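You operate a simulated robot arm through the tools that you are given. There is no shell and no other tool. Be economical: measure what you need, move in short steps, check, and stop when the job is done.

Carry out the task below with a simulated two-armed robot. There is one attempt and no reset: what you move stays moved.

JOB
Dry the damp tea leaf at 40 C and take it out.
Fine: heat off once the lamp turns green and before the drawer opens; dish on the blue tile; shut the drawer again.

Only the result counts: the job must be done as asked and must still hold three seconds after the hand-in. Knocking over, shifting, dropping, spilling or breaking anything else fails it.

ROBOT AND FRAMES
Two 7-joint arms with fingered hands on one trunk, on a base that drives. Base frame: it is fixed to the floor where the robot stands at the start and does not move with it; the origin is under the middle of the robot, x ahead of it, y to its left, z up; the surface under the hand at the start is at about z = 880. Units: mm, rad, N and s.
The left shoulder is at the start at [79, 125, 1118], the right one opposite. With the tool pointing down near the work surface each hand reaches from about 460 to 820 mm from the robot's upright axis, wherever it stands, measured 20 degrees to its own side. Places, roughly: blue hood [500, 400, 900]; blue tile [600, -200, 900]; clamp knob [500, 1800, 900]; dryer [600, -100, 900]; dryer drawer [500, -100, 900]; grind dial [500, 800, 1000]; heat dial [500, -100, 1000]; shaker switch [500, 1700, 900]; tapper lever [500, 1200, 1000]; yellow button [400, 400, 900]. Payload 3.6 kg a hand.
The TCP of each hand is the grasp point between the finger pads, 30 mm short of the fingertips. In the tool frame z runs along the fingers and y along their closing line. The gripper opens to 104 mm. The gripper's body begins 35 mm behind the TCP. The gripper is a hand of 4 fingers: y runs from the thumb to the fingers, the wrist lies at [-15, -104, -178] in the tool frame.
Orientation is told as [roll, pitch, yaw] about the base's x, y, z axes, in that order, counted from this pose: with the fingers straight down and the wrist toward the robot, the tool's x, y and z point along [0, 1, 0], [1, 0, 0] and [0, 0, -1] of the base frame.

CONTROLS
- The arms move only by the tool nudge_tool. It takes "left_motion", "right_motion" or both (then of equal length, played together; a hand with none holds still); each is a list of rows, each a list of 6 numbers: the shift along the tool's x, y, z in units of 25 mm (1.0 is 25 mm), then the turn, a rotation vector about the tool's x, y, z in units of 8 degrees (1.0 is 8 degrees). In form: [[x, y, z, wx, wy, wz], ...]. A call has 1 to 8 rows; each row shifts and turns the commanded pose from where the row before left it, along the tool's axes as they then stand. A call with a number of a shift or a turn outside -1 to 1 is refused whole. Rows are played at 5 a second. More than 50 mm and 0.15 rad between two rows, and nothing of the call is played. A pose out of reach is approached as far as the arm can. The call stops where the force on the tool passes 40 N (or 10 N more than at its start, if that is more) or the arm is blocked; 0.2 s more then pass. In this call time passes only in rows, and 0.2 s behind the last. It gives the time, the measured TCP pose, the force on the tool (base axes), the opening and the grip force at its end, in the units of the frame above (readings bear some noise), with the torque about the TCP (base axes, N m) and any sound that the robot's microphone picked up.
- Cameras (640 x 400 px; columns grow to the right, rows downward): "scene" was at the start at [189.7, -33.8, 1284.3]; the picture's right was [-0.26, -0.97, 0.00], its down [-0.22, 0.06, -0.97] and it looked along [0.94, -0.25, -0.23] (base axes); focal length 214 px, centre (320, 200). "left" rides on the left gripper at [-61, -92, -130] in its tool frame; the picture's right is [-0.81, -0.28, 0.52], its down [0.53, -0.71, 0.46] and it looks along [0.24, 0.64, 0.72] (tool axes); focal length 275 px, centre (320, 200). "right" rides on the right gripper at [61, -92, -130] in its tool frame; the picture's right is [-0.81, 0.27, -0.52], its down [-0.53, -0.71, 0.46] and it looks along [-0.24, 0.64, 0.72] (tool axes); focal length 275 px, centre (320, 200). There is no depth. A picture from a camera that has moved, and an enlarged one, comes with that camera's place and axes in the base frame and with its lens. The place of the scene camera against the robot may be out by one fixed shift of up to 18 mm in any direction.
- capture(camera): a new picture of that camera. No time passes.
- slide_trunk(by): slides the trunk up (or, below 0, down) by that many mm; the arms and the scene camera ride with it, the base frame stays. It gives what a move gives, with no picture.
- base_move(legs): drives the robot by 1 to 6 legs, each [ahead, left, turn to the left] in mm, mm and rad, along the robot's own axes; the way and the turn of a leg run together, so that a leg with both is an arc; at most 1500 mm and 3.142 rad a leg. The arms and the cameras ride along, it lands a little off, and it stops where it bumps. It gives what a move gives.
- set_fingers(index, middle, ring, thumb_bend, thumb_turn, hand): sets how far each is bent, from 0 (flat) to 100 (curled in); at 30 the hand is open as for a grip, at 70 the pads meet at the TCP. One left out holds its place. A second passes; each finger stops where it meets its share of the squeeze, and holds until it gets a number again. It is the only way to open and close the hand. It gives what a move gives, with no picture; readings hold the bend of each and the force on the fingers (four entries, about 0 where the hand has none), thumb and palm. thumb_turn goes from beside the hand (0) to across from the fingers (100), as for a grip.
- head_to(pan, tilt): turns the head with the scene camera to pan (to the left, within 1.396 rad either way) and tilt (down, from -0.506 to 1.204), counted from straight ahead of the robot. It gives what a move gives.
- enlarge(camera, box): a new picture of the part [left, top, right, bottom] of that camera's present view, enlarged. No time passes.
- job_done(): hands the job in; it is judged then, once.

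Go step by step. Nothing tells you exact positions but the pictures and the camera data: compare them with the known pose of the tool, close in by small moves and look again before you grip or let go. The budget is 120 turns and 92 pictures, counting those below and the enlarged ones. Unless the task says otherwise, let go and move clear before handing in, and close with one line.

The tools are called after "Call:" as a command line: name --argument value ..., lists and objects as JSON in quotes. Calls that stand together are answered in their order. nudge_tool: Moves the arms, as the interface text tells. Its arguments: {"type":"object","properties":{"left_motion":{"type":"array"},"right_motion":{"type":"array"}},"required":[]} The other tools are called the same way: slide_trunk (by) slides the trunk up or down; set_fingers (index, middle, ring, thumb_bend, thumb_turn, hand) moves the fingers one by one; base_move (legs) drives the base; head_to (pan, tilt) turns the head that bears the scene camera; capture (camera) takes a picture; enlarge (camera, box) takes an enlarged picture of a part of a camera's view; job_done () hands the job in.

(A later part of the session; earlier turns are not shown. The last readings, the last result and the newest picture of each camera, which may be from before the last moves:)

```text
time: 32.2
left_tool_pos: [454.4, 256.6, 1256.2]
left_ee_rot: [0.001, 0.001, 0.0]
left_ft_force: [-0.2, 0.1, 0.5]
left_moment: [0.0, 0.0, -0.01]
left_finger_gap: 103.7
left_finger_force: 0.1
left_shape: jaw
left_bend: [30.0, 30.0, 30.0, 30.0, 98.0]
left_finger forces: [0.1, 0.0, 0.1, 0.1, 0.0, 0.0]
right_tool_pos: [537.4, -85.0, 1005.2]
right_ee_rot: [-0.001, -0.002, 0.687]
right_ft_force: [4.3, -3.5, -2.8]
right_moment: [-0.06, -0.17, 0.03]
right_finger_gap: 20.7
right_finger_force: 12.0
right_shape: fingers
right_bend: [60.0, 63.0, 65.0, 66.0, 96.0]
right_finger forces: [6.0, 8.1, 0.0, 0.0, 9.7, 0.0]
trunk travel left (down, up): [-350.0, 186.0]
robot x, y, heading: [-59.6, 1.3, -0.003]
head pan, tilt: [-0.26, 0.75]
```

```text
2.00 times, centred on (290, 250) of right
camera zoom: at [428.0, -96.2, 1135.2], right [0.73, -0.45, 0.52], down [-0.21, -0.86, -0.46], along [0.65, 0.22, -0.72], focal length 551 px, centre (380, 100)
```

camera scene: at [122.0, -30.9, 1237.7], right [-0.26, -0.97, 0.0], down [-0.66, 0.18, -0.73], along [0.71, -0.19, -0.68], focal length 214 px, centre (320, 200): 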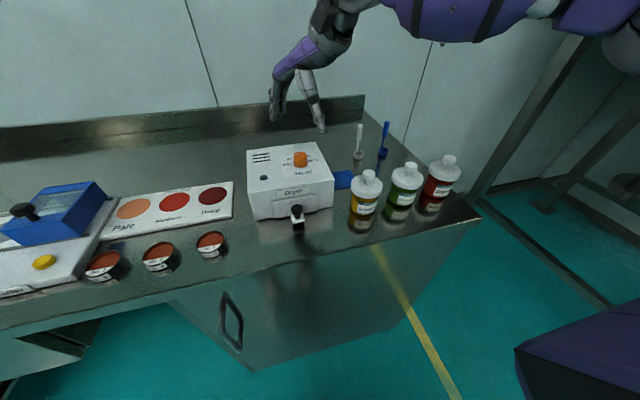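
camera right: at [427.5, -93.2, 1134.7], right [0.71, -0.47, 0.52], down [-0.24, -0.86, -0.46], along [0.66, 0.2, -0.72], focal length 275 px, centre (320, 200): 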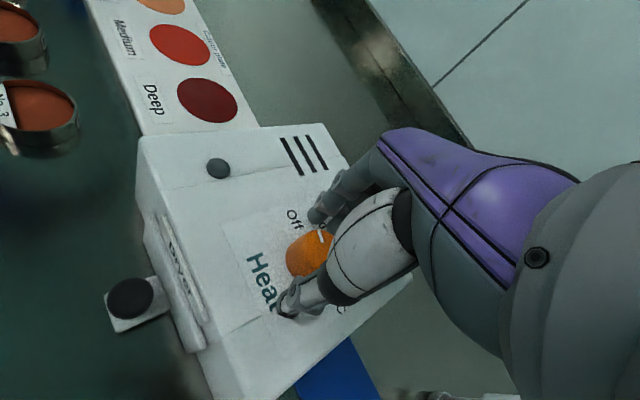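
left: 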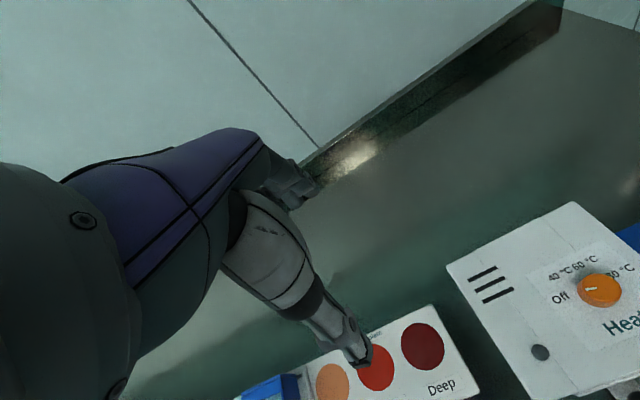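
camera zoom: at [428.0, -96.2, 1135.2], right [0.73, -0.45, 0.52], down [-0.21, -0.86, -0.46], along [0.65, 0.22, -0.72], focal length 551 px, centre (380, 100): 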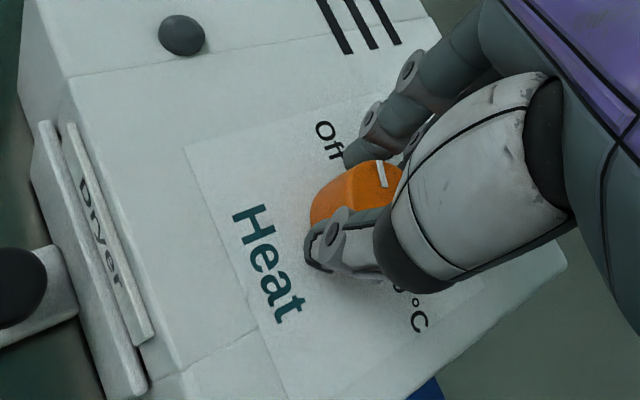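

Lamp is dark and the dial is at Off. Releasing and lifting.

Call:
set_fingers --hand "right" --index 30 --middle 30 --ring 30 --thumb_bend 30

Call:
nudge_tool --right_motion '[[0, 0, -1, 0, 0, 0], [0, 0, -1, 0, 0, 0], [0, 0, -1, 0, 0, 0], [0, 0, -0.6, 0, 0, 0]]'

Call:
enlarge --camera "scene" --box '[230, 130, 390, 250]'

Call:
capture --camera "right"

```text
time: 33.2
left_tool_pos: [454.4, 257.3, 1256.8]
left_ee_rot: [0.0, 0.001, 0.001]
left_ft_force: [-0.8, 0.3, -0.8]
left_moment: [0.01, -0.03, -0.01]
left_finger_gap: 103.7
left_finger_force: 0.1
left_shape: jaw
left_bend: [30.0, 30.0, 30.0, 30.0, 98.0]
left_finger forces: [0.0, 0.1, 0.0, 0.0, 0.0, 0.2]
right_tool_pos: [537.3, -84.6, 1005.5]
right_ee_rot: [0.001, -0.001, 0.687]
right_ft_force: [-0.4, -1.2, 0.3]
right_moment: [0.01, -0.01, 0.02]
right_finger_gap: 102.8
right_finger_force: 0.1
right_shape: fingers
right_bend: [30.0, 30.0, 30.0, 30.0, 97.0]
right_finger forces: [0.0, 0.0, 0.0, 0.1, 0.0, 0.1]
trunk travel left (down, up): [-350.0, 186.0]
robot x, y, heading: [-57.7, -1.0, 0.0]
head pan, tilt: [-0.26, 0.75]
```

```text
time: 34.2
left_tool_pos: [454.2, 255.6, 1256.1]
left_ee_rot: [0.0, 0.001, 0.001]
left_ft_force: [-0.5, 0.1, -0.3]
left_moment: [-0.03, 0.02, 0.0]
left_finger_gap: 103.7
left_finger_force: 0.1
left_shape: jaw
left_bend: [30.0, 30.0, 30.0, 30.0, 98.0]
left_finger forces: [0.1, 0.0, 0.1, 0.1, 0.1, 0.0]
right_tool_pos: [537.1, -84.7, 1094.8]
right_ee_rot: [-0.001, 0.001, 0.686]
right_ft_force: [0.2, -0.7, 0.3]
right_moment: [-0.02, 0.04, -0.01]
right_finger_gap: 102.7
right_finger_force: 0.1
right_shape: fingers
right_bend: [30.0, 30.0, 30.0, 30.0, 97.0]
right_finger forces: [0.0, 0.0, 0.0, 0.0, 0.1, 0.0]
trunk travel left (down, up): [-350.0, 186.0]
robot x, y, heading: [-57.4, -0.6, 0.002]
head pan, tilt: [-0.26, 0.75]
```

```text
3.33 times, centred on (310, 190) of scene
camera zoom: at [121.9, -30.9, 1237.7], right [-0.26, -0.97, 0.0], down [-0.66, 0.18, -0.73], along [0.71, -0.19, -0.68], focal length 715 px, centre (353, 233)
```

zoom: 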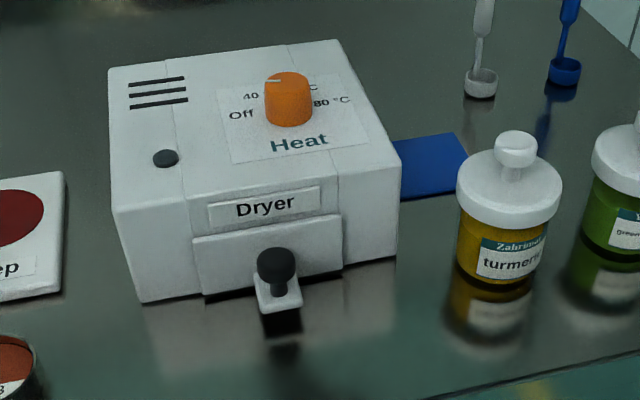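

```text
64 pictures are left
camera right: at [427.6, -95.5, 1225.1], right [0.73, -0.45, 0.52], down [-0.21, -0.86, -0.46], along [0.65, 0.22, -0.72], focal length 275 px, centre (320, 200)
```

right: 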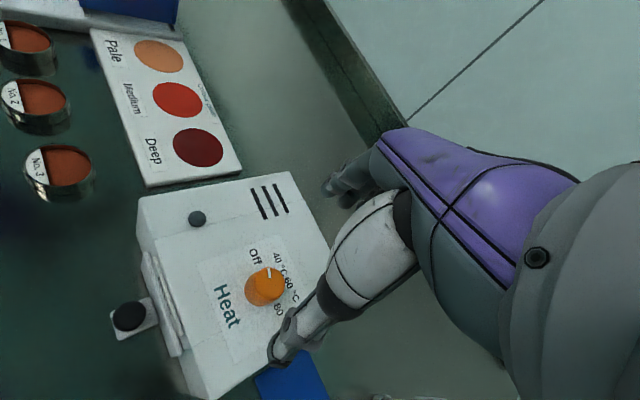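

Heat's off and the hand is clear. Now inspecting the drawer knob's geometry closely.

Call:
enlarge --camera "right" --box '[90, 260, 210, 370]'

Call:
enlarge --camera "scene" --box '[260, 180, 340, 230]'

```text
3.64 times, centred on (150, 315) of right
camera zoom: at [427.6, -95.5, 1225.1], right [0.73, -0.45, 0.52], down [-0.21, -0.86, -0.46], along [0.65, 0.22, -0.72], focal length 1001 px, centre (938, -218)
```

zoom: 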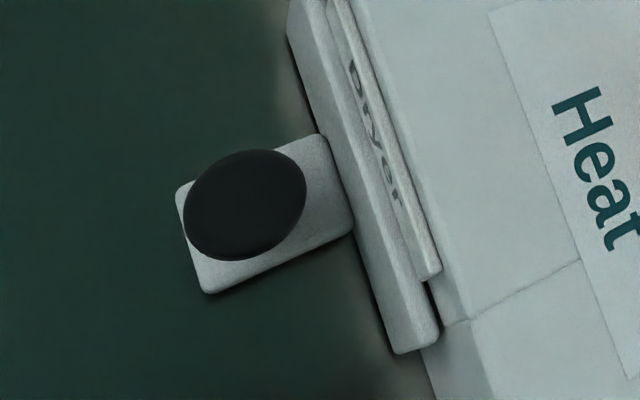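

```text
8.00 times, centred on (300, 205) of scene
camera zoom: at [121.9, -30.9, 1237.7], right [-0.26, -0.97, 0.0], down [-0.66, 0.18, -0.73], along [0.71, -0.19, -0.68], focal length 1716 px, centre (480, 160)
```

zoom: 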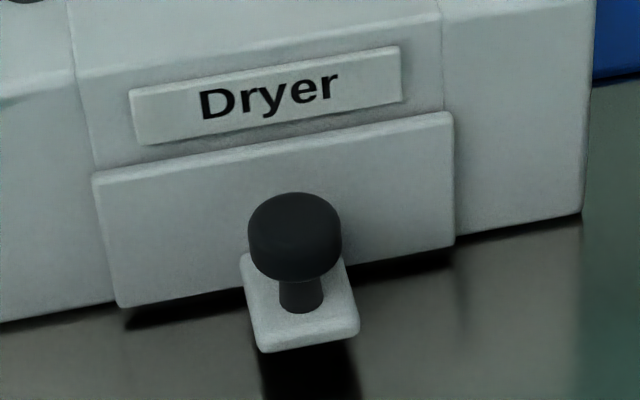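

The knob head is a ~25 mm disc at (442,-54), top z≈917, only ~8 mm from the drawer panel, so I need to grip across it in y. I move above it and test whether the hand can turn to yaw ≈ -90°.

Call:
nudge_tool --right_motion '[[0.84, -0.54, 0, 0, 0, 0], [0.84, -0.54, 0, 0, 0, 0], [0.84, -0.54, 0, 0, 0, 0], [0.84, -0.54, 0, 0, 0, 0], [0, 0, 0, 0, 0, 1], [0, 0, 0, 0, 0, 1], [0, 0, 0, 0, 0, 1], [0, 0, 0, 0, 0, 1]]'

Call:
nudge_tool --right_motion '[[0, 0, 0, 0, 0, 1], [0, 0, 0, 0, 0, 1], [0, 0, 0, 0, 0, 1], [0, 0, 0, 0, 0, 1], [0, 0, 0, 0, 0, 1], [0, 0, 0, 0, 0, 1], [0, 0, 0, 0, 0, 1], [0, 0, 0, 0, 0, 1]]'

```text
time: 36.0
left_tool_pos: [454.7, 256.2, 1257.7]
left_ee_rot: [0.0, -0.001, -0.001]
left_ft_force: [0.7, 0.5, 0.2]
left_moment: [-0.01, 0.02, -0.01]
left_finger_gap: 103.9
left_finger_force: 0.0
left_shape: jaw
left_bend: [30.0, 30.0, 30.0, 30.0, 98.0]
left_finger forces: [0.0, 0.1, 0.1, 0.1, 0.1, 0.0]
right_tool_pos: [442.5, -52.7, 1094.1]
right_ee_rot: [0.002, -0.002, 0.127]
right_ft_force: [-0.3, 0.3, -0.8]
right_moment: [0.0, 0.03, -0.01]
right_finger_gap: 102.9
right_finger_force: 0.0
right_shape: fingers
right_bend: [30.0, 30.0, 30.0, 30.0, 97.0]
right_finger forces: [0.0, 0.1, 0.1, 0.0, 0.1, 0.0]
trunk travel left (down, up): [-350.0, 186.0]
robot x, y, heading: [-58.0, -4.0, -0.0]
head pan, tilt: [-0.26, 0.75]
```

```text
time: 37.8
left_tool_pos: [454.5, 256.5, 1257.2]
left_ee_rot: [-0.002, -0.001, -0.001]
left_ft_force: [-0.1, -0.1, -0.4]
left_moment: [0.01, -0.01, -0.02]
left_finger_gap: 103.7
left_finger_force: 0.1
left_shape: jaw
left_bend: [30.0, 30.0, 30.0, 30.0, 98.0]
left_finger forces: [0.0, 0.0, 0.0, 0.1, 0.0, 0.0]
right_tool_pos: [421.5, -143.1, 1087.8]
right_ee_rot: [0.003, 0.002, -0.99]
right_ft_force: [1.3, 0.8, -0.2]
right_moment: [-0.02, 0.02, 0.03]
right_finger_gap: 102.8
right_finger_force: 0.0
right_shape: fingers
right_bend: [30.0, 30.0, 30.0, 30.0, 97.0]
right_finger forces: [0.0, 0.0, 0.0, 0.1, 0.1, 0.0]
right hand out of reach, approached as far as the arm can: row 2, 3, 5, 6, 7, 8
trunk travel left (down, up): [-350.0, 186.0]
robot x, y, heading: [-59.3, -0.0, -0.001]
head pan, tilt: [-0.26, 0.75]
```

The arm can't reach yaw -90° there from this stance, so I'll reposition the base: strafe left and turn right, with the trunk raised for clearance while driving.

Call:
slide_trunk --by 100

Call:
base_move --legs '[[0, 306, 0], [78, 0, 0], [0, 0, -0.6]]'

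Call:
head_to --pan -0.05 --tilt 0.75

Call:
capture --camera "scene"

```text
time: 39.1
left_tool_pos: [455.0, 256.7, 1356.3]
left_ee_rot: [-0.001, 0.002, 0.002]
left_ft_force: [0.9, 0.3, 0.5]
left_moment: [0.01, -0.01, 0.02]
left_finger_gap: 103.7
left_finger_force: 0.1
left_shape: jaw
left_bend: [30.0, 30.0, 30.0, 30.0, 98.0]
left_finger forces: [0.0, 0.0, 0.1, 0.0, 0.0, 0.0]
right_tool_pos: [405.9, -143.3, 1234.5]
right_ee_rot: [0.091, -0.058, -0.989]
right_ft_force: [-0.5, 0.5, -0.2]
right_moment: [-0.01, -0.02, -0.04]
right_finger_gap: 102.9
right_finger_force: 0.1
right_shape: fingers
right_bend: [30.0, 30.0, 30.0, 30.0, 97.0]
right_finger forces: [0.1, 0.0, 0.0, 0.0, 0.0, 0.0]
trunk travel left (down, up): [-450.0, 86.0]
robot x, y, heading: [-58.9, 0.7, -0.003]
head pan, tilt: [-0.26, 0.75]
```

```text
time: 44.8
left_tool_pos: [588.4, 230.0, 1356.5]
left_ee_rot: [0.0, 0.0, -0.604]
left_ft_force: [-0.8, -0.7, -0.1]
left_moment: [0.02, 0.02, 0.0]
left_finger_gap: 103.9
left_finger_force: 0.1
left_shape: jaw
left_bend: [30.0, 30.0, 30.0, 30.0, 98.0]
left_finger forces: [0.0, 0.1, 0.0, 0.0, 0.1, 0.1]
right_tool_pos: [322.0, -72.2, 1235.5]
right_ee_rot: [0.094, -0.055, -1.593]
right_ft_force: [0.1, -0.8, 0.0]
right_moment: [0.0, -0.01, 0.0]
right_finger_gap: 102.8
right_finger_force: 0.0
right_shape: fingers
right_bend: [30.0, 30.0, 30.0, 30.0, 97.0]
right_finger forces: [0.1, 0.0, 0.0, 0.0, 0.0, 0.0]
trunk travel left (down, up): [-450.0, 86.0]
robot x, y, heading: [22.2, 310.3, -0.602]
head pan, tilt: [-0.26, 0.75]
```

```text
time: 45.5
left_tool_pos: [588.4, 230.4, 1355.8]
left_ee_rot: [0.0, 0.001, -0.602]
left_ft_force: [0.1, -0.6, 0.7]
left_moment: [0.01, 0.01, -0.05]
left_finger_gap: 103.9
left_finger_force: 0.0
left_shape: jaw
left_bend: [30.0, 30.0, 30.0, 30.0, 98.0]
left_finger forces: [0.1, 0.1, 0.0, 0.0, 0.0, 0.0]
right_tool_pos: [321.8, -71.5, 1235.5]
right_ee_rot: [0.095, -0.057, -1.592]
right_ft_force: [0.9, 0.9, 0.4]
right_moment: [0.0, -0.02, -0.02]
right_finger_gap: 102.9
right_finger_force: 0.0
right_shape: fingers
right_bend: [30.0, 30.0, 30.0, 30.0, 97.0]
right_finger forces: [0.0, 0.1, 0.0, 0.1, 0.1, 0.0]
trunk travel left (down, up): [-450.0, 86.0]
robot x, y, heading: [23.5, 310.1, -0.598]
head pan, tilt: [-0.051, 0.75]
```

```text
61 pictures are left
camera scene: at [142.2, 206.5, 1344.3], right [-0.61, -0.79, 0.0], down [-0.54, 0.41, -0.73], along [0.58, -0.44, -0.68], focal length 214 px, centre (320, 200)
```

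scene: 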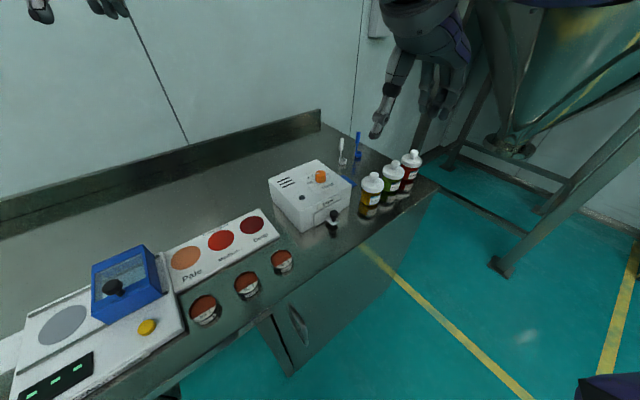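

Stance is good and the hand is already at yaw ≈ -91°. Lowering the trunk, untilting and moving above the knob.

Call:
slide_trunk --by -100

Call:
nudge_tool --right_motion '[[0, 0, 0, 0.41, -0.67, -0.15], [0.9, -0.15, 0.5, 0, 0, 0], [0.9, -0.15, 0.5, 0, 0, 0], [0.9, -0.15, 0.5, 0, 0, 0], [0.9, -0.15, 0.5, 0, 0, 0], [0.9, -0.1, 0.5, 0, 0, 0]]'

Call:
capture --camera "right"

Call:
enlarge --camera "scene" --box '[240, 100, 440, 260]'

```text
time: 46.8
left_tool_pos: [590.5, 231.0, 1257.2]
left_ee_rot: [0.001, 0.0, -0.601]
left_ft_force: [1.0, -1.0, -0.2]
left_moment: [-0.01, 0.02, -0.01]
left_finger_gap: 103.9
left_finger_force: 0.0
left_shape: jaw
left_bend: [30.0, 30.0, 30.0, 30.0, 98.0]
left_finger forces: [0.0, 0.1, 0.0, 0.0, 0.1, 0.0]
right_tool_pos: [321.5, -71.1, 1135.0]
right_ee_rot: [0.093, -0.058, -1.593]
right_ft_force: [0.6, -0.3, 0.2]
right_moment: [0.0, 0.03, -0.02]
right_finger_gap: 102.7
right_finger_force: 0.2
right_shape: fingers
right_bend: [30.0, 30.0, 30.0, 30.0, 97.0]
right_finger forces: [0.1, 0.0, 0.0, 0.0, 0.0, 0.0]
trunk travel left (down, up): [-350.0, 186.0]
robot x, y, heading: [26.2, 306.9, -0.604]
head pan, tilt: [-0.051, 0.75]
```

```text
time: 48.2
left_tool_pos: [588.9, 230.2, 1256.8]
left_ee_rot: [0.0, 0.0, -0.602]
left_ft_force: [0.2, -0.1, -0.1]
left_moment: [0.04, -0.02, 0.0]
left_finger_gap: 103.6
left_finger_force: 0.1
left_shape: jaw
left_bend: [30.0, 30.0, 30.0, 30.0, 98.0]
left_finger forces: [0.0, 0.0, 0.1, 0.0, 0.0, 0.1]
right_tool_pos: [359.8, -110.5, 1082.4]
right_ee_rot: [-0.001, -0.003, -1.569]
right_ft_force: [0.0, -0.4, 0.2]
right_moment: [-0.01, 0.02, 0.01]
right_finger_gap: 103.0
right_finger_force: 0.0
right_shape: fingers
right_bend: [30.0, 30.0, 30.0, 30.0, 97.0]
right_finger forces: [0.0, 0.0, 0.0, 0.1, 0.1, 0.0]
right hand out of reach, approached as far as the arm can: row 2, 3, 4, 5, 6
trunk travel left (down, up): [-350.0, 186.0]
robot x, y, heading: [23.5, 306.6, -0.603]
head pan, tilt: [-0.051, 0.75]
```

```text
60 pictures are left
camera right: at [421.5, -19.2, 1212.6], right [-0.81, -0.28, 0.52], down [-0.53, 0.71, -0.46], along [-0.24, -0.65, -0.72], focal length 275 px, centre (320, 200)
```

right: 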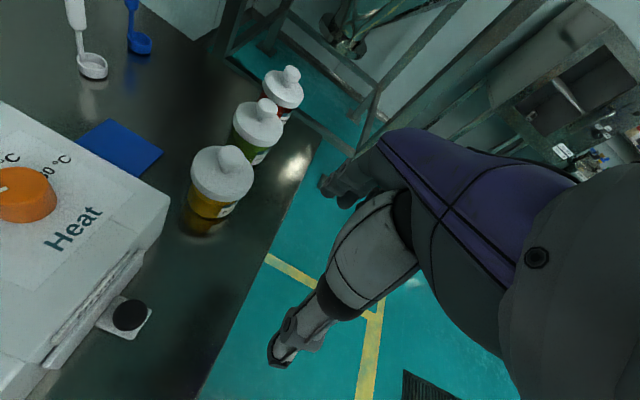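

```text
2.50 times, centred on (340, 180) of scene
camera zoom: at [168.3, 188.4, 1237.7], right [-0.61, -0.79, 0.0], down [-0.54, 0.41, -0.73], along [0.58, -0.44, -0.68], focal length 536 px, centre (270, 250)
```

zoom: 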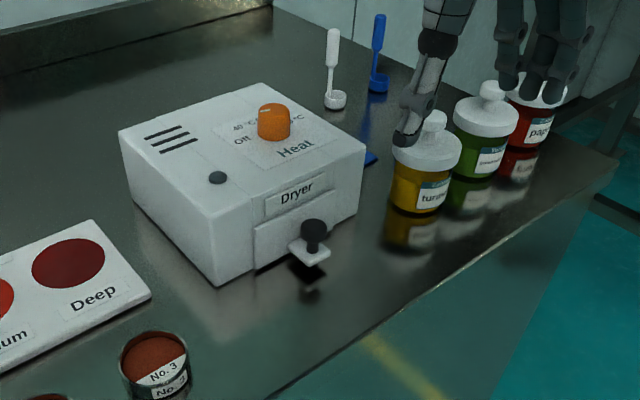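

The wrist's inward yaw limit (relative to the robot) is restricting; I turn the robot 0.3 rad further right and shift left slightly to relieve it.

Call:
base_move --legs '[[-5, 109, 0], [0, 0, -0.3]]'

Call:
nudge_tool --right_motion '[[0, 0, 0, 0, 0, -0.72], [0, 0, 0, 0, 0, -0.72], [0, 0, 0, 0, 0, -0.7]]'

```text
time: 50.8
left_tool_pos: [598.6, 159.5, 1257.1]
left_ee_rot: [-0.001, -0.001, -0.901]
left_ft_force: [-0.3, 0.3, 0.0]
left_moment: [0.0, 0.01, -0.02]
left_finger_gap: 104.0
left_finger_force: 0.2
left_shape: jaw
left_bend: [30.0, 30.0, 30.0, 30.0, 98.0]
left_finger forces: [0.0, 0.0, 0.1, 0.0, 0.1, 0.0]
right_tool_pos: [278.0, -97.5, 1082.4]
right_ee_rot: [0.001, -0.002, -1.87]
right_ft_force: [-0.5, 0.6, -0.6]
right_moment: [0.01, 0.0, -0.02]
right_finger_gap: 102.9
right_finger_force: 0.0
right_shape: fingers
right_bend: [30.0, 30.0, 30.0, 30.0, 97.0]
right_finger forces: [0.0, 0.0, 0.0, 0.0, 0.1, 0.0]
trunk travel left (down, up): [-350.0, 186.0]
robot x, y, heading: [78.8, 405.6, -0.899]
head pan, tilt: [-0.051, 0.75]
```

```text
time: 51.6
left_tool_pos: [597.2, 161.2, 1256.2]
left_ee_rot: [-0.001, -0.001, -0.901]
left_ft_force: [-0.1, -0.1, 0.8]
left_moment: [0.01, 0.02, 0.01]
left_finger_gap: 103.8
left_finger_force: 0.0
left_shape: jaw
left_bend: [30.0, 30.0, 30.0, 30.0, 98.0]
left_finger forces: [0.1, 0.1, 0.0, 0.1, 0.0, 0.0]
right_tool_pos: [279.7, -97.8, 1083.8]
right_ee_rot: [-0.001, -0.002, -1.571]
right_ft_force: [0.2, -0.5, -0.8]
right_moment: [0.02, 0.01, 0.0]
right_finger_gap: 103.0
right_finger_force: 0.1
right_shape: fingers
right_bend: [30.0, 30.0, 30.0, 30.0, 97.0]
right_finger forces: [0.1, 0.0, 0.0, 0.0, 0.0, 0.0]
trunk travel left (down, up): [-350.0, 186.0]
robot x, y, heading: [79.8, 404.6, -0.904]
head pan, tilt: [-0.051, 0.75]
```

Now approaching above the knob.

Call:
nudge_tool --right_motion '[[0.9, -0.25, 0, 0, 0, 0], [0.9, -0.25, 0, 0, 0, 0], [0.9, -0.25, 0, 0, 0, 0], [0.9, -0.25, 0.3, 0, 0, 0], [0.9, -0.25, 0.4, 0, 0, 0], [0.9, -0.25, 0.4, 0, 0, 0], [0.7, -0.25, 0.4, 0, 0, 0]]'

Call:
capture --camera "right"

Call:
capture --camera "scene"

```text
time: 53.2
left_tool_pos: [599.0, 158.5, 1256.7]
left_ee_rot: [-0.001, 0.0, -0.904]
left_ft_force: [-0.3, -0.2, 0.3]
left_moment: [0.01, 0.0, 0.0]
left_finger_gap: 103.7
left_finger_force: 0.1
left_shape: jaw
left_bend: [30.0, 30.0, 30.0, 30.0, 98.0]
left_finger forces: [0.0, 0.0, 0.1, 0.0, 0.1, 0.1]
right_tool_pos: [314.6, -83.8, 1042.6]
right_ee_rot: [0.003, -0.002, -1.57]
right_ft_force: [0.2, 0.4, -0.8]
right_moment: [0.0, 0.0, 0.01]
right_finger_gap: 102.8
right_finger_force: 0.0
right_shape: fingers
right_bend: [30.0, 30.0, 30.0, 30.0, 97.0]
right_finger forces: [0.0, 0.0, 0.0, 0.0, 0.0, 0.0]
right hand out of reach, approached as far as the arm can: row 2, 3, 4, 5, 6, 7
trunk travel left (down, up): [-350.0, 186.0]
robot x, y, heading: [80.7, 408.0, -0.898]
head pan, tilt: [-0.051, 0.75]
```

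```text
58 pictures are left
camera right: at [375.0, 6.4, 1172.0], right [-0.81, -0.27, 0.52], down [-0.53, 0.71, -0.46], along [-0.24, -0.65, -0.72], focal length 275 px, centre (320, 200)
```

right: 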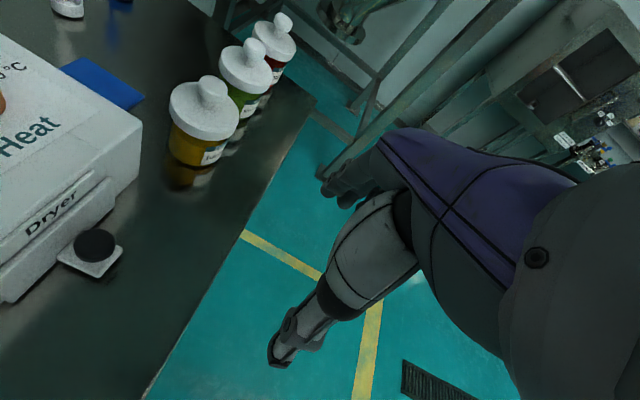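

```text
57 pictures are left
camera scene: at [187.4, 241.7, 1237.6], right [-0.82, -0.58, 0.0], down [-0.39, 0.56, -0.73], along [0.42, -0.6, -0.68], focal length 214 px, centre (320, 200)
```

scene: 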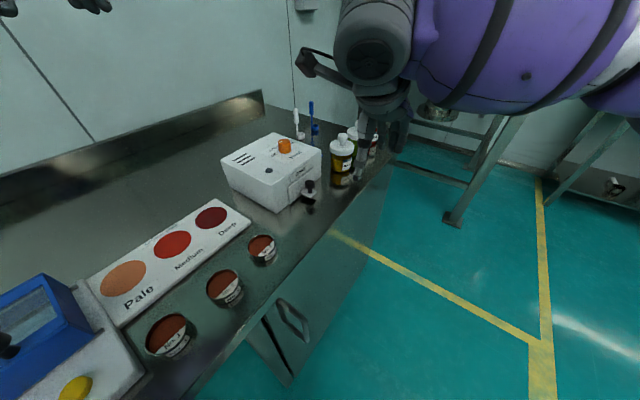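

The limiting factor is the wrist crossing the robot's midline (~57 mm right of it). Heading -0.6 at about (35,410) should satisfy this; repositioning with the hand slightly raised.

Call:
nudge_tool --right_motion '[[0, 0, -0.8, 0, 0, 0], [0, 0, -0.8, 0, 0, 0]]'

Call:
base_move --legs '[[-31, -33, 0], [0, 0, 0.3]]'

Call:
nudge_tool --right_motion '[[0, 0, 0, 0, 0, 0.72], [0, 0, 0, 0, 0, 0.72], [0, 0, 0, 0, 0, 0.7]]'

Call:
capture --camera "scene"

```text
time: 53.8
left_tool_pos: [599.2, 158.7, 1256.0]
left_ee_rot: [0.002, 0.001, -0.902]
left_ft_force: [-0.4, 0.0, -0.3]
left_moment: [-0.01, 0.0, 0.02]
left_finger_gap: 103.6
left_finger_force: 0.1
left_shape: jaw
left_bend: [30.0, 30.0, 30.0, 30.0, 98.0]
left_finger forces: [0.0, 0.0, 0.0, 0.0, 0.0, 0.0]
right_tool_pos: [307.9, -84.7, 1081.5]
right_ee_rot: [0.0, -0.001, -1.571]
right_ft_force: [-0.6, 0.3, -0.1]
right_moment: [0.04, 0.02, 0.0]
right_finger_gap: 103.1
right_finger_force: 0.1
right_shape: fingers
right_bend: [30.0, 30.0, 30.0, 30.0, 97.0]
right_finger forces: [0.1, 0.0, 0.1, 0.0, 0.0, 0.1]
right hand out of reach, approached as far as the arm can: row 2
trunk travel left (down, up): [-350.0, 186.0]
robot x, y, heading: [79.3, 398.8, -0.903]
head pan, tilt: [-0.051, 0.75]
```

```text
time: 55.8
left_tool_pos: [602.4, 328.8, 1255.9]
left_ee_rot: [0.0, 0.001, -0.599]
left_ft_force: [-0.4, 0.7, -0.5]
left_moment: [0.0, -0.02, -0.01]
left_finger_gap: 103.9
left_finger_force: 0.0
left_shape: jaw
left_bend: [30.0, 30.0, 30.0, 30.0, 98.0]
left_finger forces: [0.0, 0.0, 0.0, 0.0, 0.0, 0.0]
right_tool_pos: [398.3, 8.9, 1080.5]
right_ee_rot: [-0.002, -0.001, -1.267]
right_ft_force: [-0.8, 0.0, -0.3]
right_moment: [0.04, -0.02, -0.01]
right_finger_gap: 102.9
right_finger_force: 0.1
right_shape: fingers
right_bend: [30.0, 30.0, 30.0, 30.0, 97.0]
right_finger forces: [0.0, 0.1, 0.0, 0.1, 0.0, 0.1]
trunk travel left (down, up): [-350.0, 186.0]
robot x, y, heading: [31.2, 406.6, -0.598]
head pan, tilt: [-0.051, 0.75]
```

```text
time: 56.6
left_tool_pos: [601.6, 329.7, 1256.5]
left_ee_rot: [-0.001, -0.002, -0.6]
left_ft_force: [0.4, -0.6, 0.4]
left_moment: [0.0, 0.03, 0.01]
left_finger_gap: 103.5
left_finger_force: 0.0
left_shape: jaw
left_bend: [30.0, 30.0, 30.0, 30.0, 98.0]
left_finger forces: [0.0, 0.0, 0.1, 0.1, 0.0, 0.0]
right_tool_pos: [375.5, -8.4, 1078.2]
right_ee_rot: [-0.003, 0.001, -1.566]
right_ft_force: [-0.3, -0.5, -0.8]
right_moment: [0.0, -0.02, -0.03]
right_finger_gap: 102.8
right_finger_force: 0.0
right_shape: fingers
right_bend: [30.0, 30.0, 30.0, 30.0, 97.0]
right_finger forces: [0.0, 0.0, 0.0, 0.1, 0.0, 0.1]
right hand out of reach, approached as far as the arm can: row 1, 2, 3
trunk travel left (down, up): [-350.0, 186.0]
robot x, y, heading: [34.4, 410.0, -0.596]
head pan, tilt: [-0.051, 0.75]
```

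```text
56 pictures are left
camera scene: at [182.1, 286.6, 1237.7], right [-0.61, -0.8, 0.0], down [-0.54, 0.41, -0.73], along [0.58, -0.44, -0.68], focal length 214 px, centre (320, 200)
```

scene: 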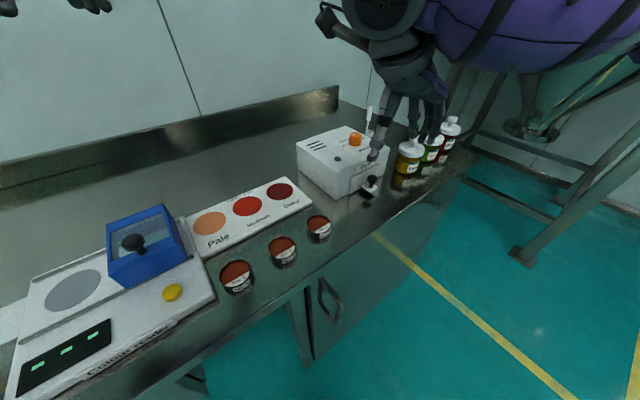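

Within the reachable region now. Moving over the knob.

Call:
nudge_tool --right_motion '[[0.55, 0.46, 0.3, 0, 0, 0], [0.6, 0.46, 0.5, 0, 0, 0], [0.6, 0.46, 0.5, 0, 0, 0], [0.6, 0.46, 0.5, 0, 0, 0]]'

Call:
capture --camera "right"

Call:
enlarge --camera "scene" --box '[280, 100, 460, 220]'

```text
time: 57.6
left_tool_pos: [604.1, 328.1, 1256.3]
left_ee_rot: [0.0, 0.001, -0.601]
left_ft_force: [-0.4, 0.1, -0.6]
left_moment: [0.0, 0.03, -0.03]
left_finger_gap: 103.6
left_finger_force: 0.0
left_shape: jaw
left_bend: [30.0, 30.0, 30.0, 30.0, 98.0]
left_finger forces: [0.0, 0.0, 0.1, 0.0, 0.1, 0.0]
right_tool_pos: [413.3, -67.5, 1033.2]
right_ee_rot: [0.0, -0.001, -1.567]
right_ft_force: [-0.2, 1.0, 0.2]
right_moment: [0.02, -0.02, 0.0]
right_finger_gap: 102.7
right_finger_force: 0.0
right_shape: fingers
right_bend: [30.0, 30.0, 30.0, 30.0, 97.0]
right_finger forces: [0.1, 0.0, 0.1, 0.0, 0.0, 0.1]
right hand out of reach, approached as far as the arm can: row 1, 2, 3, 4
trunk travel left (down, up): [-350.0, 186.0]
robot x, y, heading: [33.8, 409.3, -0.595]
head pan, tilt: [-0.051, 0.75]
```

```text
55 pictures are left
camera right: at [474.7, 23.9, 1163.0], right [-0.81, -0.28, 0.52], down [-0.54, 0.71, -0.46], along [-0.24, -0.65, -0.72], focal length 275 px, centre (320, 200)
```

right: 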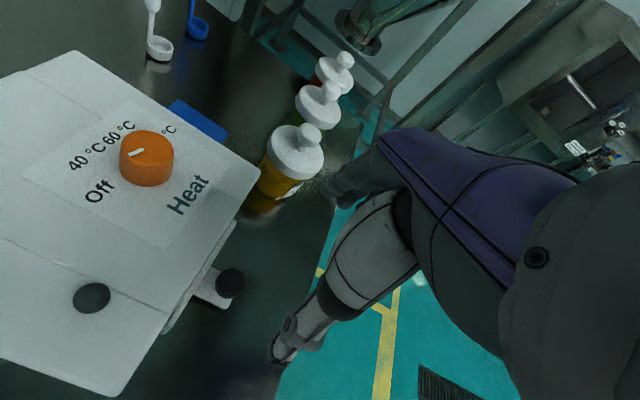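

```text
3.33 times, centred on (370, 160) of scene
camera zoom: at [182.6, 286.4, 1237.6], right [-0.61, -0.8, 0.0], down [-0.54, 0.41, -0.73], along [0.58, -0.44, -0.68], focal length 715 px, centre (153, 333)
```

zoom: 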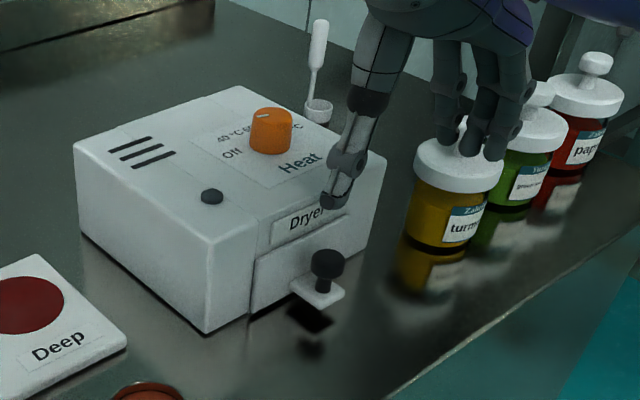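

Just ~25 mm short along the limit line; strafing the base left 35 mm.

Call:
base_move --legs '[[0, 38, 0]]'

Call:
capture --camera "right"

```text
time: 58.6
left_tool_pos: [624.6, 361.0, 1255.9]
left_ee_rot: [0.001, 0.0, -0.601]
left_ft_force: [-0.1, -0.1, 0.4]
left_moment: [-0.03, 0.02, 0.02]
left_finger_gap: 103.8
left_finger_force: 0.0
left_shape: jaw
left_bend: [30.0, 30.0, 30.0, 30.0, 98.0]
left_finger forces: [0.1, 0.0, 0.0, 0.1, 0.0, 0.0]
right_tool_pos: [434.2, -35.4, 1033.1]
right_ee_rot: [0.0, -0.002, -1.566]
right_ft_force: [0.2, -0.6, -0.5]
right_moment: [-0.01, 0.01, 0.01]
right_finger_gap: 102.8
right_finger_force: 0.0
right_shape: fingers
right_bend: [30.0, 30.0, 30.0, 30.0, 97.0]
right_finger forces: [0.0, 0.0, 0.0, 0.0, 0.1, 0.1]
trunk travel left (down, up): [-350.0, 186.0]
robot x, y, heading: [60.7, 436.8, -0.605]
head pan, tilt: [-0.051, 0.75]
```

```text
53 pictures are left
camera right: at [495.8, 55.7, 1163.4], right [-0.81, -0.28, 0.52], down [-0.54, 0.71, -0.46], along [-0.24, -0.65, -0.72], focal length 275 px, centre (320, 200)
```

right: 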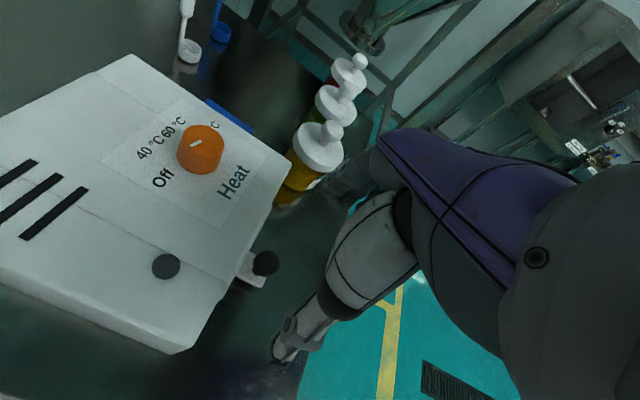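

Knob confirmed at ≈(442,-56). Descending to just above it.

Call:
nudge_tool --right_motion '[[0.1, 0.4, 0.9, 0, 0, 0], [0.05, 0.4, 0.9, 0, 0, 0], [0, 0, 0.9, 0, 0, 0]]'

Call:
enlarge --camera "scene" --box '[280, 100, 460, 220]'

Call:
capture --camera "right"

```text
time: 59.4
left_tool_pos: [623.6, 360.2, 1256.1]
left_ee_rot: [-0.001, 0.001, -0.6]
left_ft_force: [0.4, 0.5, -0.2]
left_moment: [0.0, -0.02, 0.01]
left_finger_gap: 103.7
left_finger_force: 0.1
left_shape: jaw
left_bend: [30.0, 30.0, 30.0, 30.0, 98.0]
left_finger forces: [0.0, 0.1, 0.0, 0.1, 0.0, 0.0]
right_tool_pos: [439.0, -55.3, 965.4]
right_ee_rot: [0.001, -0.002, -1.568]
right_ft_force: [0.0, 0.3, -0.4]
right_moment: [0.03, 0.01, 0.0]
right_finger_gap: 103.2
right_finger_force: 0.1
right_shape: fingers
right_bend: [30.0, 30.0, 30.0, 30.0, 97.0]
right_finger forces: [0.0, 0.0, 0.0, 0.0, 0.0, 0.0]
trunk travel left (down, up): [-350.0, 186.0]
robot x, y, heading: [58.0, 436.7, -0.6]
head pan, tilt: [-0.051, 0.75]
```

```text
3.33 times, centred on (370, 160) of scene
camera zoom: at [203.5, 317.1, 1237.6], right [-0.61, -0.8, 0.0], down [-0.54, 0.41, -0.73], along [0.58, -0.44, -0.68], focal length 715 px, centre (153, 333)
```

zoom: 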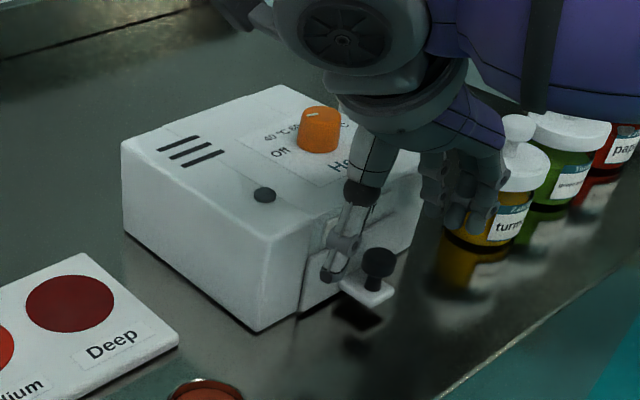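

```text
51 pictures are left
camera right: at [499.4, 35.5, 1095.9], right [-0.81, -0.28, 0.52], down [-0.54, 0.71, -0.46], along [-0.24, -0.65, -0.72], focal length 275 px, centre (320, 200)
```

right: 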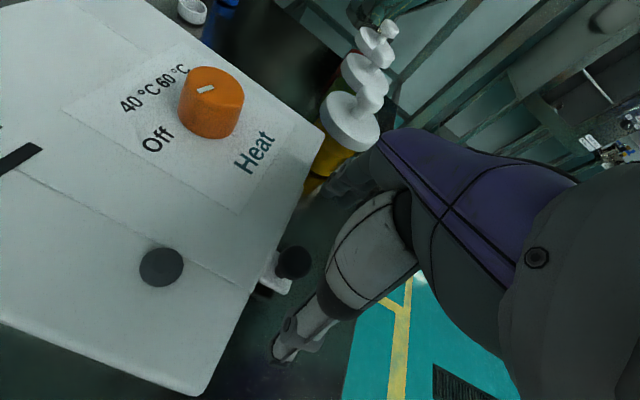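

Alignment is good: the knob lies on the TCP axis, thumb clear of the panel. Descending to z≈932 and partially closing.

Call:
nudge_tool --right_motion '[[0, 0, 0.7, 0, 0, 0], [0, 0, 0.65, 0, 0, 0]]'

Call:
set_fingers --hand "right" --index 52 --middle 52 --ring 52 --thumb_bend 52

Call:
enlarge --camera "scene" --box '[330, 130, 450, 210]'

Call:
enlarge --camera "right" --box '[200, 180, 400, 380]'

```text
time: 60.0
left_tool_pos: [623.5, 359.9, 1256.5]
left_ee_rot: [0.0, 0.0, -0.601]
left_ft_force: [0.3, 0.2, -0.9]
left_moment: [0.04, 0.02, 0.03]
left_finger_gap: 103.6
left_finger_force: 0.1
left_shape: jaw
left_bend: [30.0, 30.0, 30.0, 30.0, 98.0]
left_finger forces: [0.0, 0.0, 0.1, 0.0, 0.1, 0.0]
right_tool_pos: [439.0, -55.6, 932.2]
right_ee_rot: [-0.002, -0.002, -1.568]
right_ft_force: [0.2, -1.0, -0.4]
right_moment: [-0.01, -0.01, 0.0]
right_finger_gap: 102.8
right_finger_force: 0.1
right_shape: fingers
right_bend: [30.0, 30.0, 30.0, 30.0, 97.0]
right_finger forces: [0.1, 0.1, 0.1, 0.0, 0.0, 0.1]
trunk travel left (down, up): [-350.0, 186.0]
robot x, y, heading: [53.7, 440.3, -0.597]
head pan, tilt: [-0.051, 0.75]
```

```text
time: 61.0
left_tool_pos: [623.5, 360.0, 1257.2]
left_ee_rot: [0.001, -0.001, -0.6]
left_ft_force: [0.4, 0.3, 0.3]
left_moment: [0.02, -0.03, 0.01]
left_finger_gap: 103.7
left_finger_force: 0.0
left_shape: jaw
left_bend: [30.0, 30.0, 30.0, 30.0, 98.0]
left_finger forces: [0.0, 0.0, 0.0, 0.0, 0.0, 0.0]
right_tool_pos: [438.8, -54.8, 931.9]
right_ee_rot: [0.0, -0.001, -1.566]
right_ft_force: [-0.6, -0.3, -0.7]
right_moment: [0.02, 0.01, 0.01]
right_finger_gap: 47.6
right_finger_force: 0.1
right_shape: fingers
right_bend: [52.0, 52.0, 52.0, 52.0, 97.0]
right_finger forces: [0.0, 0.0, 0.1, 0.1, 0.0, 0.0]
trunk travel left (down, up): [-350.0, 186.0]
robot x, y, heading: [54.5, 437.0, -0.606]
head pan, tilt: [-0.051, 0.75]
```

```text
5.00 times, centred on (390, 170) of scene
camera zoom: at [203.3, 317.4, 1237.7], right [-0.61, -0.8, 0.0], down [-0.54, 0.41, -0.73], along [0.58, -0.44, -0.68], focal length 1072 px, centre (-30, 350)
```

zoom: 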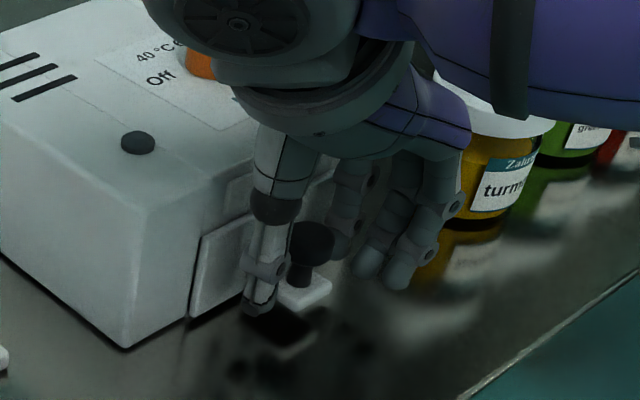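

```text
2.00 times, centred on (300, 280) of right
camera zoom: at [498.9, 36.1, 1061.8], right [-0.81, -0.28, 0.52], down [-0.54, 0.71, -0.46], along [-0.24, -0.65, -0.72], focal length 551 px, centre (360, 40)
```

zoom: 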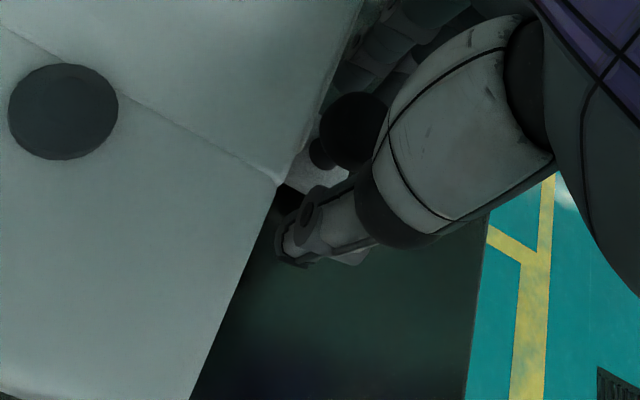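

Positioned well. Closing on the knob.

Call:
set_fingers --hand "right" --index 70 --middle 70 --ring 52 --thumb_bend 72

Call:
enlarge --camera "scene" --box '[330, 130, 450, 210]'

```text
time: 62.0
left_tool_pos: [625.4, 360.3, 1256.7]
left_ee_rot: [0.002, 0.0, -0.601]
left_ft_force: [-0.2, 0.8, 0.3]
left_moment: [0.03, -0.01, 0.01]
left_finger_gap: 103.6
left_finger_force: 0.0
left_shape: jaw
left_bend: [30.0, 30.0, 30.0, 30.0, 98.0]
left_finger forces: [0.1, 0.0, 0.0, 0.1, 0.0, 0.0]
right_tool_pos: [438.2, -55.4, 931.3]
right_ee_rot: [0.001, -0.002, -1.567]
right_ft_force: [0.1, -1.0, -0.3]
right_moment: [-0.21, -0.01, 0.04]
right_finger_gap: 11.6
right_finger_force: 7.6
right_shape: fingers
right_bend: [66.0, 65.0, 52.0, 66.0, 97.0]
right_finger forces: [3.2, 5.2, 0.0, 0.0, 6.8, 0.0]
trunk travel left (down, up): [-350.0, 186.0]
robot x, y, heading: [55.4, 436.8, -0.599]
head pan, tilt: [-0.051, 0.75]
```

```text
5.00 times, centred on (390, 170) of scene
camera zoom: at [203.3, 317.3, 1237.7], right [-0.61, -0.8, 0.0], down [-0.54, 0.41, -0.73], along [0.58, -0.44, -0.68], focal length 1072 px, centre (-30, 350)
```

zoom: 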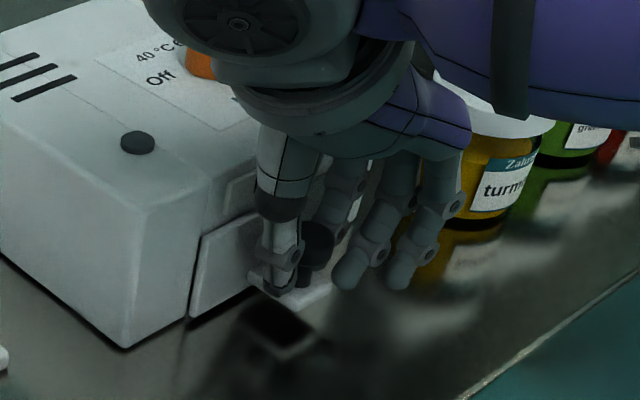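

The fingertips hold the stem/head with balanced forces. Pulling gently toward -x.

Call:
nudge_tool --right_motion '[[-0.3, 0, 0, 0, 0, 0], [-0.4, 0, 0, 0, 0, 0], [-0.5, 0, 0, 0, 0, 0], [-0.5, 0, 0, 0, 0, 0]]'

Call:
enlarge --camera "scene" --box '[300, 110, 460, 230]'

```text
time: 63.0
left_tool_pos: [622.8, 360.7, 1255.5]
left_ee_rot: [0.001, 0.0, -0.6]
left_ft_force: [-0.3, 0.7, -0.2]
left_moment: [-0.01, -0.01, 0.03]
left_finger_gap: 103.5
left_finger_force: 0.0
left_shape: jaw
left_bend: [30.0, 30.0, 30.0, 30.0, 98.0]
left_finger forces: [0.1, 0.0, 0.1, 0.1, 0.0, 0.0]
right_tool_pos: [395.2, -55.5, 931.0]
right_ee_rot: [-0.003, -0.001, -1.567]
right_ft_force: [-0.4, 3.0, -4.6]
right_moment: [-0.1, -0.03, 0.03]
right_finger_gap: 11.4
right_finger_force: 6.9
right_shape: fingers
right_bend: [67.0, 66.0, 52.0, 67.0, 97.0]
right_finger forces: [2.3, 3.4, 0.1, 0.1, 8.3, 0.1]
trunk travel left (down, up): [-350.0, 186.0]
robot x, y, heading: [57.3, 439.6, -0.605]
head pan, tilt: [-0.051, 0.75]
```

```text
3.33 times, centred on (380, 170) of scene
camera zoom: at [203.2, 317.6, 1237.7], right [-0.61, -0.8, 0.0], down [-0.54, 0.41, -0.73], along [0.58, -0.44, -0.68], focal length 715 px, centre (120, 300)
```

zoom: 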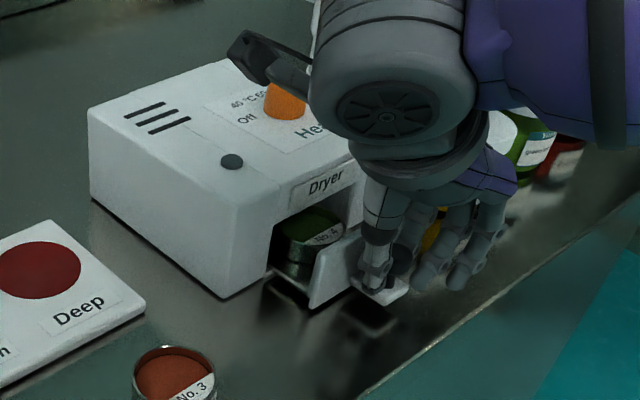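

The drawer slides and dish "No. 4" with green leaf is visible. Pulling further.

Call:
nudge_tool --right_motion '[[-0.5, 0, 0, 0, 0, 0], [-0.5, 0, 0, 0, 0, 0], [-0.5, 0, 0, 0, 0, 0], [-0.5, 0, 0, 0, 0, 0]]'

Call:
enlarge --camera "scene" --box '[300, 110, 460, 230]'

```text
time: 64.0
left_tool_pos: [622.7, 359.2, 1257.4]
left_ee_rot: [0.0, -0.001, -0.601]
left_ft_force: [1.0, -1.3, 0.8]
left_moment: [0.0, -0.02, 0.03]
left_finger_gap: 103.7
left_finger_force: 0.0
left_shape: jaw
left_bend: [30.0, 30.0, 30.0, 30.0, 98.0]
left_finger forces: [0.0, 0.0, 0.1, 0.1, 0.0, 0.0]
right_tool_pos: [345.5, -57.5, 932.0]
right_ee_rot: [0.0, 0.0, -1.568]
right_ft_force: [-1.0, 7.8, -6.8]
right_moment: [0.06, 0.06, 0.02]
right_finger_gap: 11.3
right_finger_force: 5.4
right_shape: fingers
right_bend: [68.0, 70.0, 52.0, 65.0, 97.0]
right_finger forces: [1.9, 0.1, 0.1, 0.0, 9.4, 0.0]
trunk travel left (down, up): [-350.0, 186.0]
robot x, y, heading: [55.3, 436.1, -0.597]
head pan, tilt: [-0.051, 0.75]
```

```text
3.33 times, centred on (380, 170) of scene
camera zoom: at [203.1, 317.9, 1237.8], right [-0.61, -0.8, 0.0], down [-0.54, 0.41, -0.73], along [0.58, -0.44, -0.68], focal length 715 px, centre (120, 300)
```

zoom: 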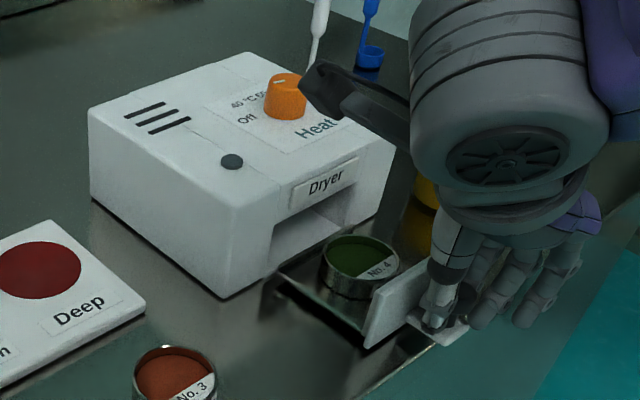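

The drawer is open about 93 mm and the dish is clear. Releasing the knob and rising.

Call:
set_fingers --hand "right" --index 35 --middle 35 --ring 35 --thumb_bend 35

Call:
nudge_tool --right_motion '[[0, 0, -0.8, 0, 0, 0], [0, 0, -0.9, 0, 0, 0], [0, 0, -0.9, 0, 0, 0], [0, 0, -0.9, 0, 0, 0], [0, 0, -0.9, 0, 0, 0]]'

Call:
capture --camera "right"

Call:
enlarge --camera "scene" --box '[300, 110, 460, 230]'

```text
time: 65.0
left_tool_pos: [623.2, 359.2, 1256.2]
left_ee_rot: [0.0, 0.001, -0.601]
left_ft_force: [0.1, -0.1, -0.1]
left_moment: [0.01, 0.01, -0.03]
left_finger_gap: 103.5
left_finger_force: 0.2
left_shape: jaw
left_bend: [30.0, 30.0, 30.0, 30.0, 98.0]
left_finger forces: [0.0, 0.0, 0.0, 0.0, 0.1, 0.1]
right_tool_pos: [346.7, -58.4, 932.2]
right_ee_rot: [0.0, -0.001, -1.567]
right_ft_force: [1.0, -1.1, 0.0]
right_moment: [-0.02, -0.02, 0.03]
right_finger_gap: 90.3
right_finger_force: 0.0
right_shape: fingers
right_bend: [35.0, 35.0, 35.0, 35.0, 97.0]
right_finger forces: [0.0, 0.1, 0.0, 0.0, 0.1, 0.0]
trunk travel left (down, up): [-350.0, 186.0]
robot x, y, heading: [55.2, 441.4, -0.599]
head pan, tilt: [-0.051, 0.75]
```

```text
time: 66.2
left_tool_pos: [622.8, 359.1, 1255.4]
left_ee_rot: [0.0, -0.001, -0.6]
left_ft_force: [0.1, -0.7, 0.6]
left_moment: [-0.01, -0.01, 0.0]
left_finger_gap: 103.6
left_finger_force: 0.1
left_shape: jaw
left_bend: [30.0, 30.0, 30.0, 30.0, 98.0]
left_finger forces: [0.0, 0.0, 0.0, 0.1, 0.0, 0.0]
right_tool_pos: [345.7, -55.7, 1041.2]
right_ee_rot: [0.0, -0.003, -1.566]
right_ft_force: [0.0, -0.4, -0.7]
right_moment: [0.04, 0.0, 0.02]
right_finger_gap: 90.2
right_finger_force: 0.1
right_shape: fingers
right_bend: [35.0, 35.0, 35.0, 35.0, 97.0]
right_finger forces: [0.0, 0.0, 0.0, 0.1, 0.1, 0.0]
trunk travel left (down, up): [-350.0, 186.0]
robot x, y, heading: [57.1, 437.6, -0.601]
head pan, tilt: [-0.051, 0.75]
```

```text
45 pictures are left
camera right: at [406.1, 35.5, 1171.9], right [-0.81, -0.28, 0.52], down [-0.54, 0.71, -0.46], along [-0.24, -0.65, -0.72], focal length 275 px, centre (320, 200)
```

right: 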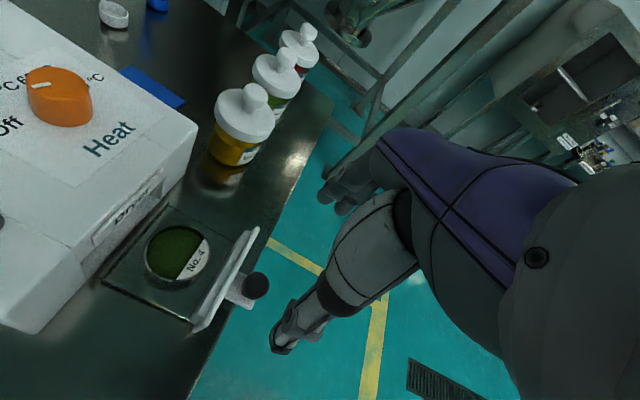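

```text
3.33 times, centred on (380, 170) of scene
camera zoom: at [203.2, 317.7, 1237.7], right [-0.61, -0.8, 0.0], down [-0.54, 0.41, -0.73], along [0.58, -0.44, -0.68], focal length 715 px, centre (120, 300)
```

zoom: 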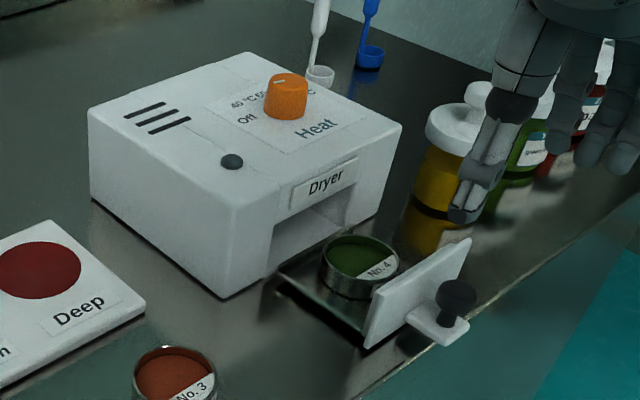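

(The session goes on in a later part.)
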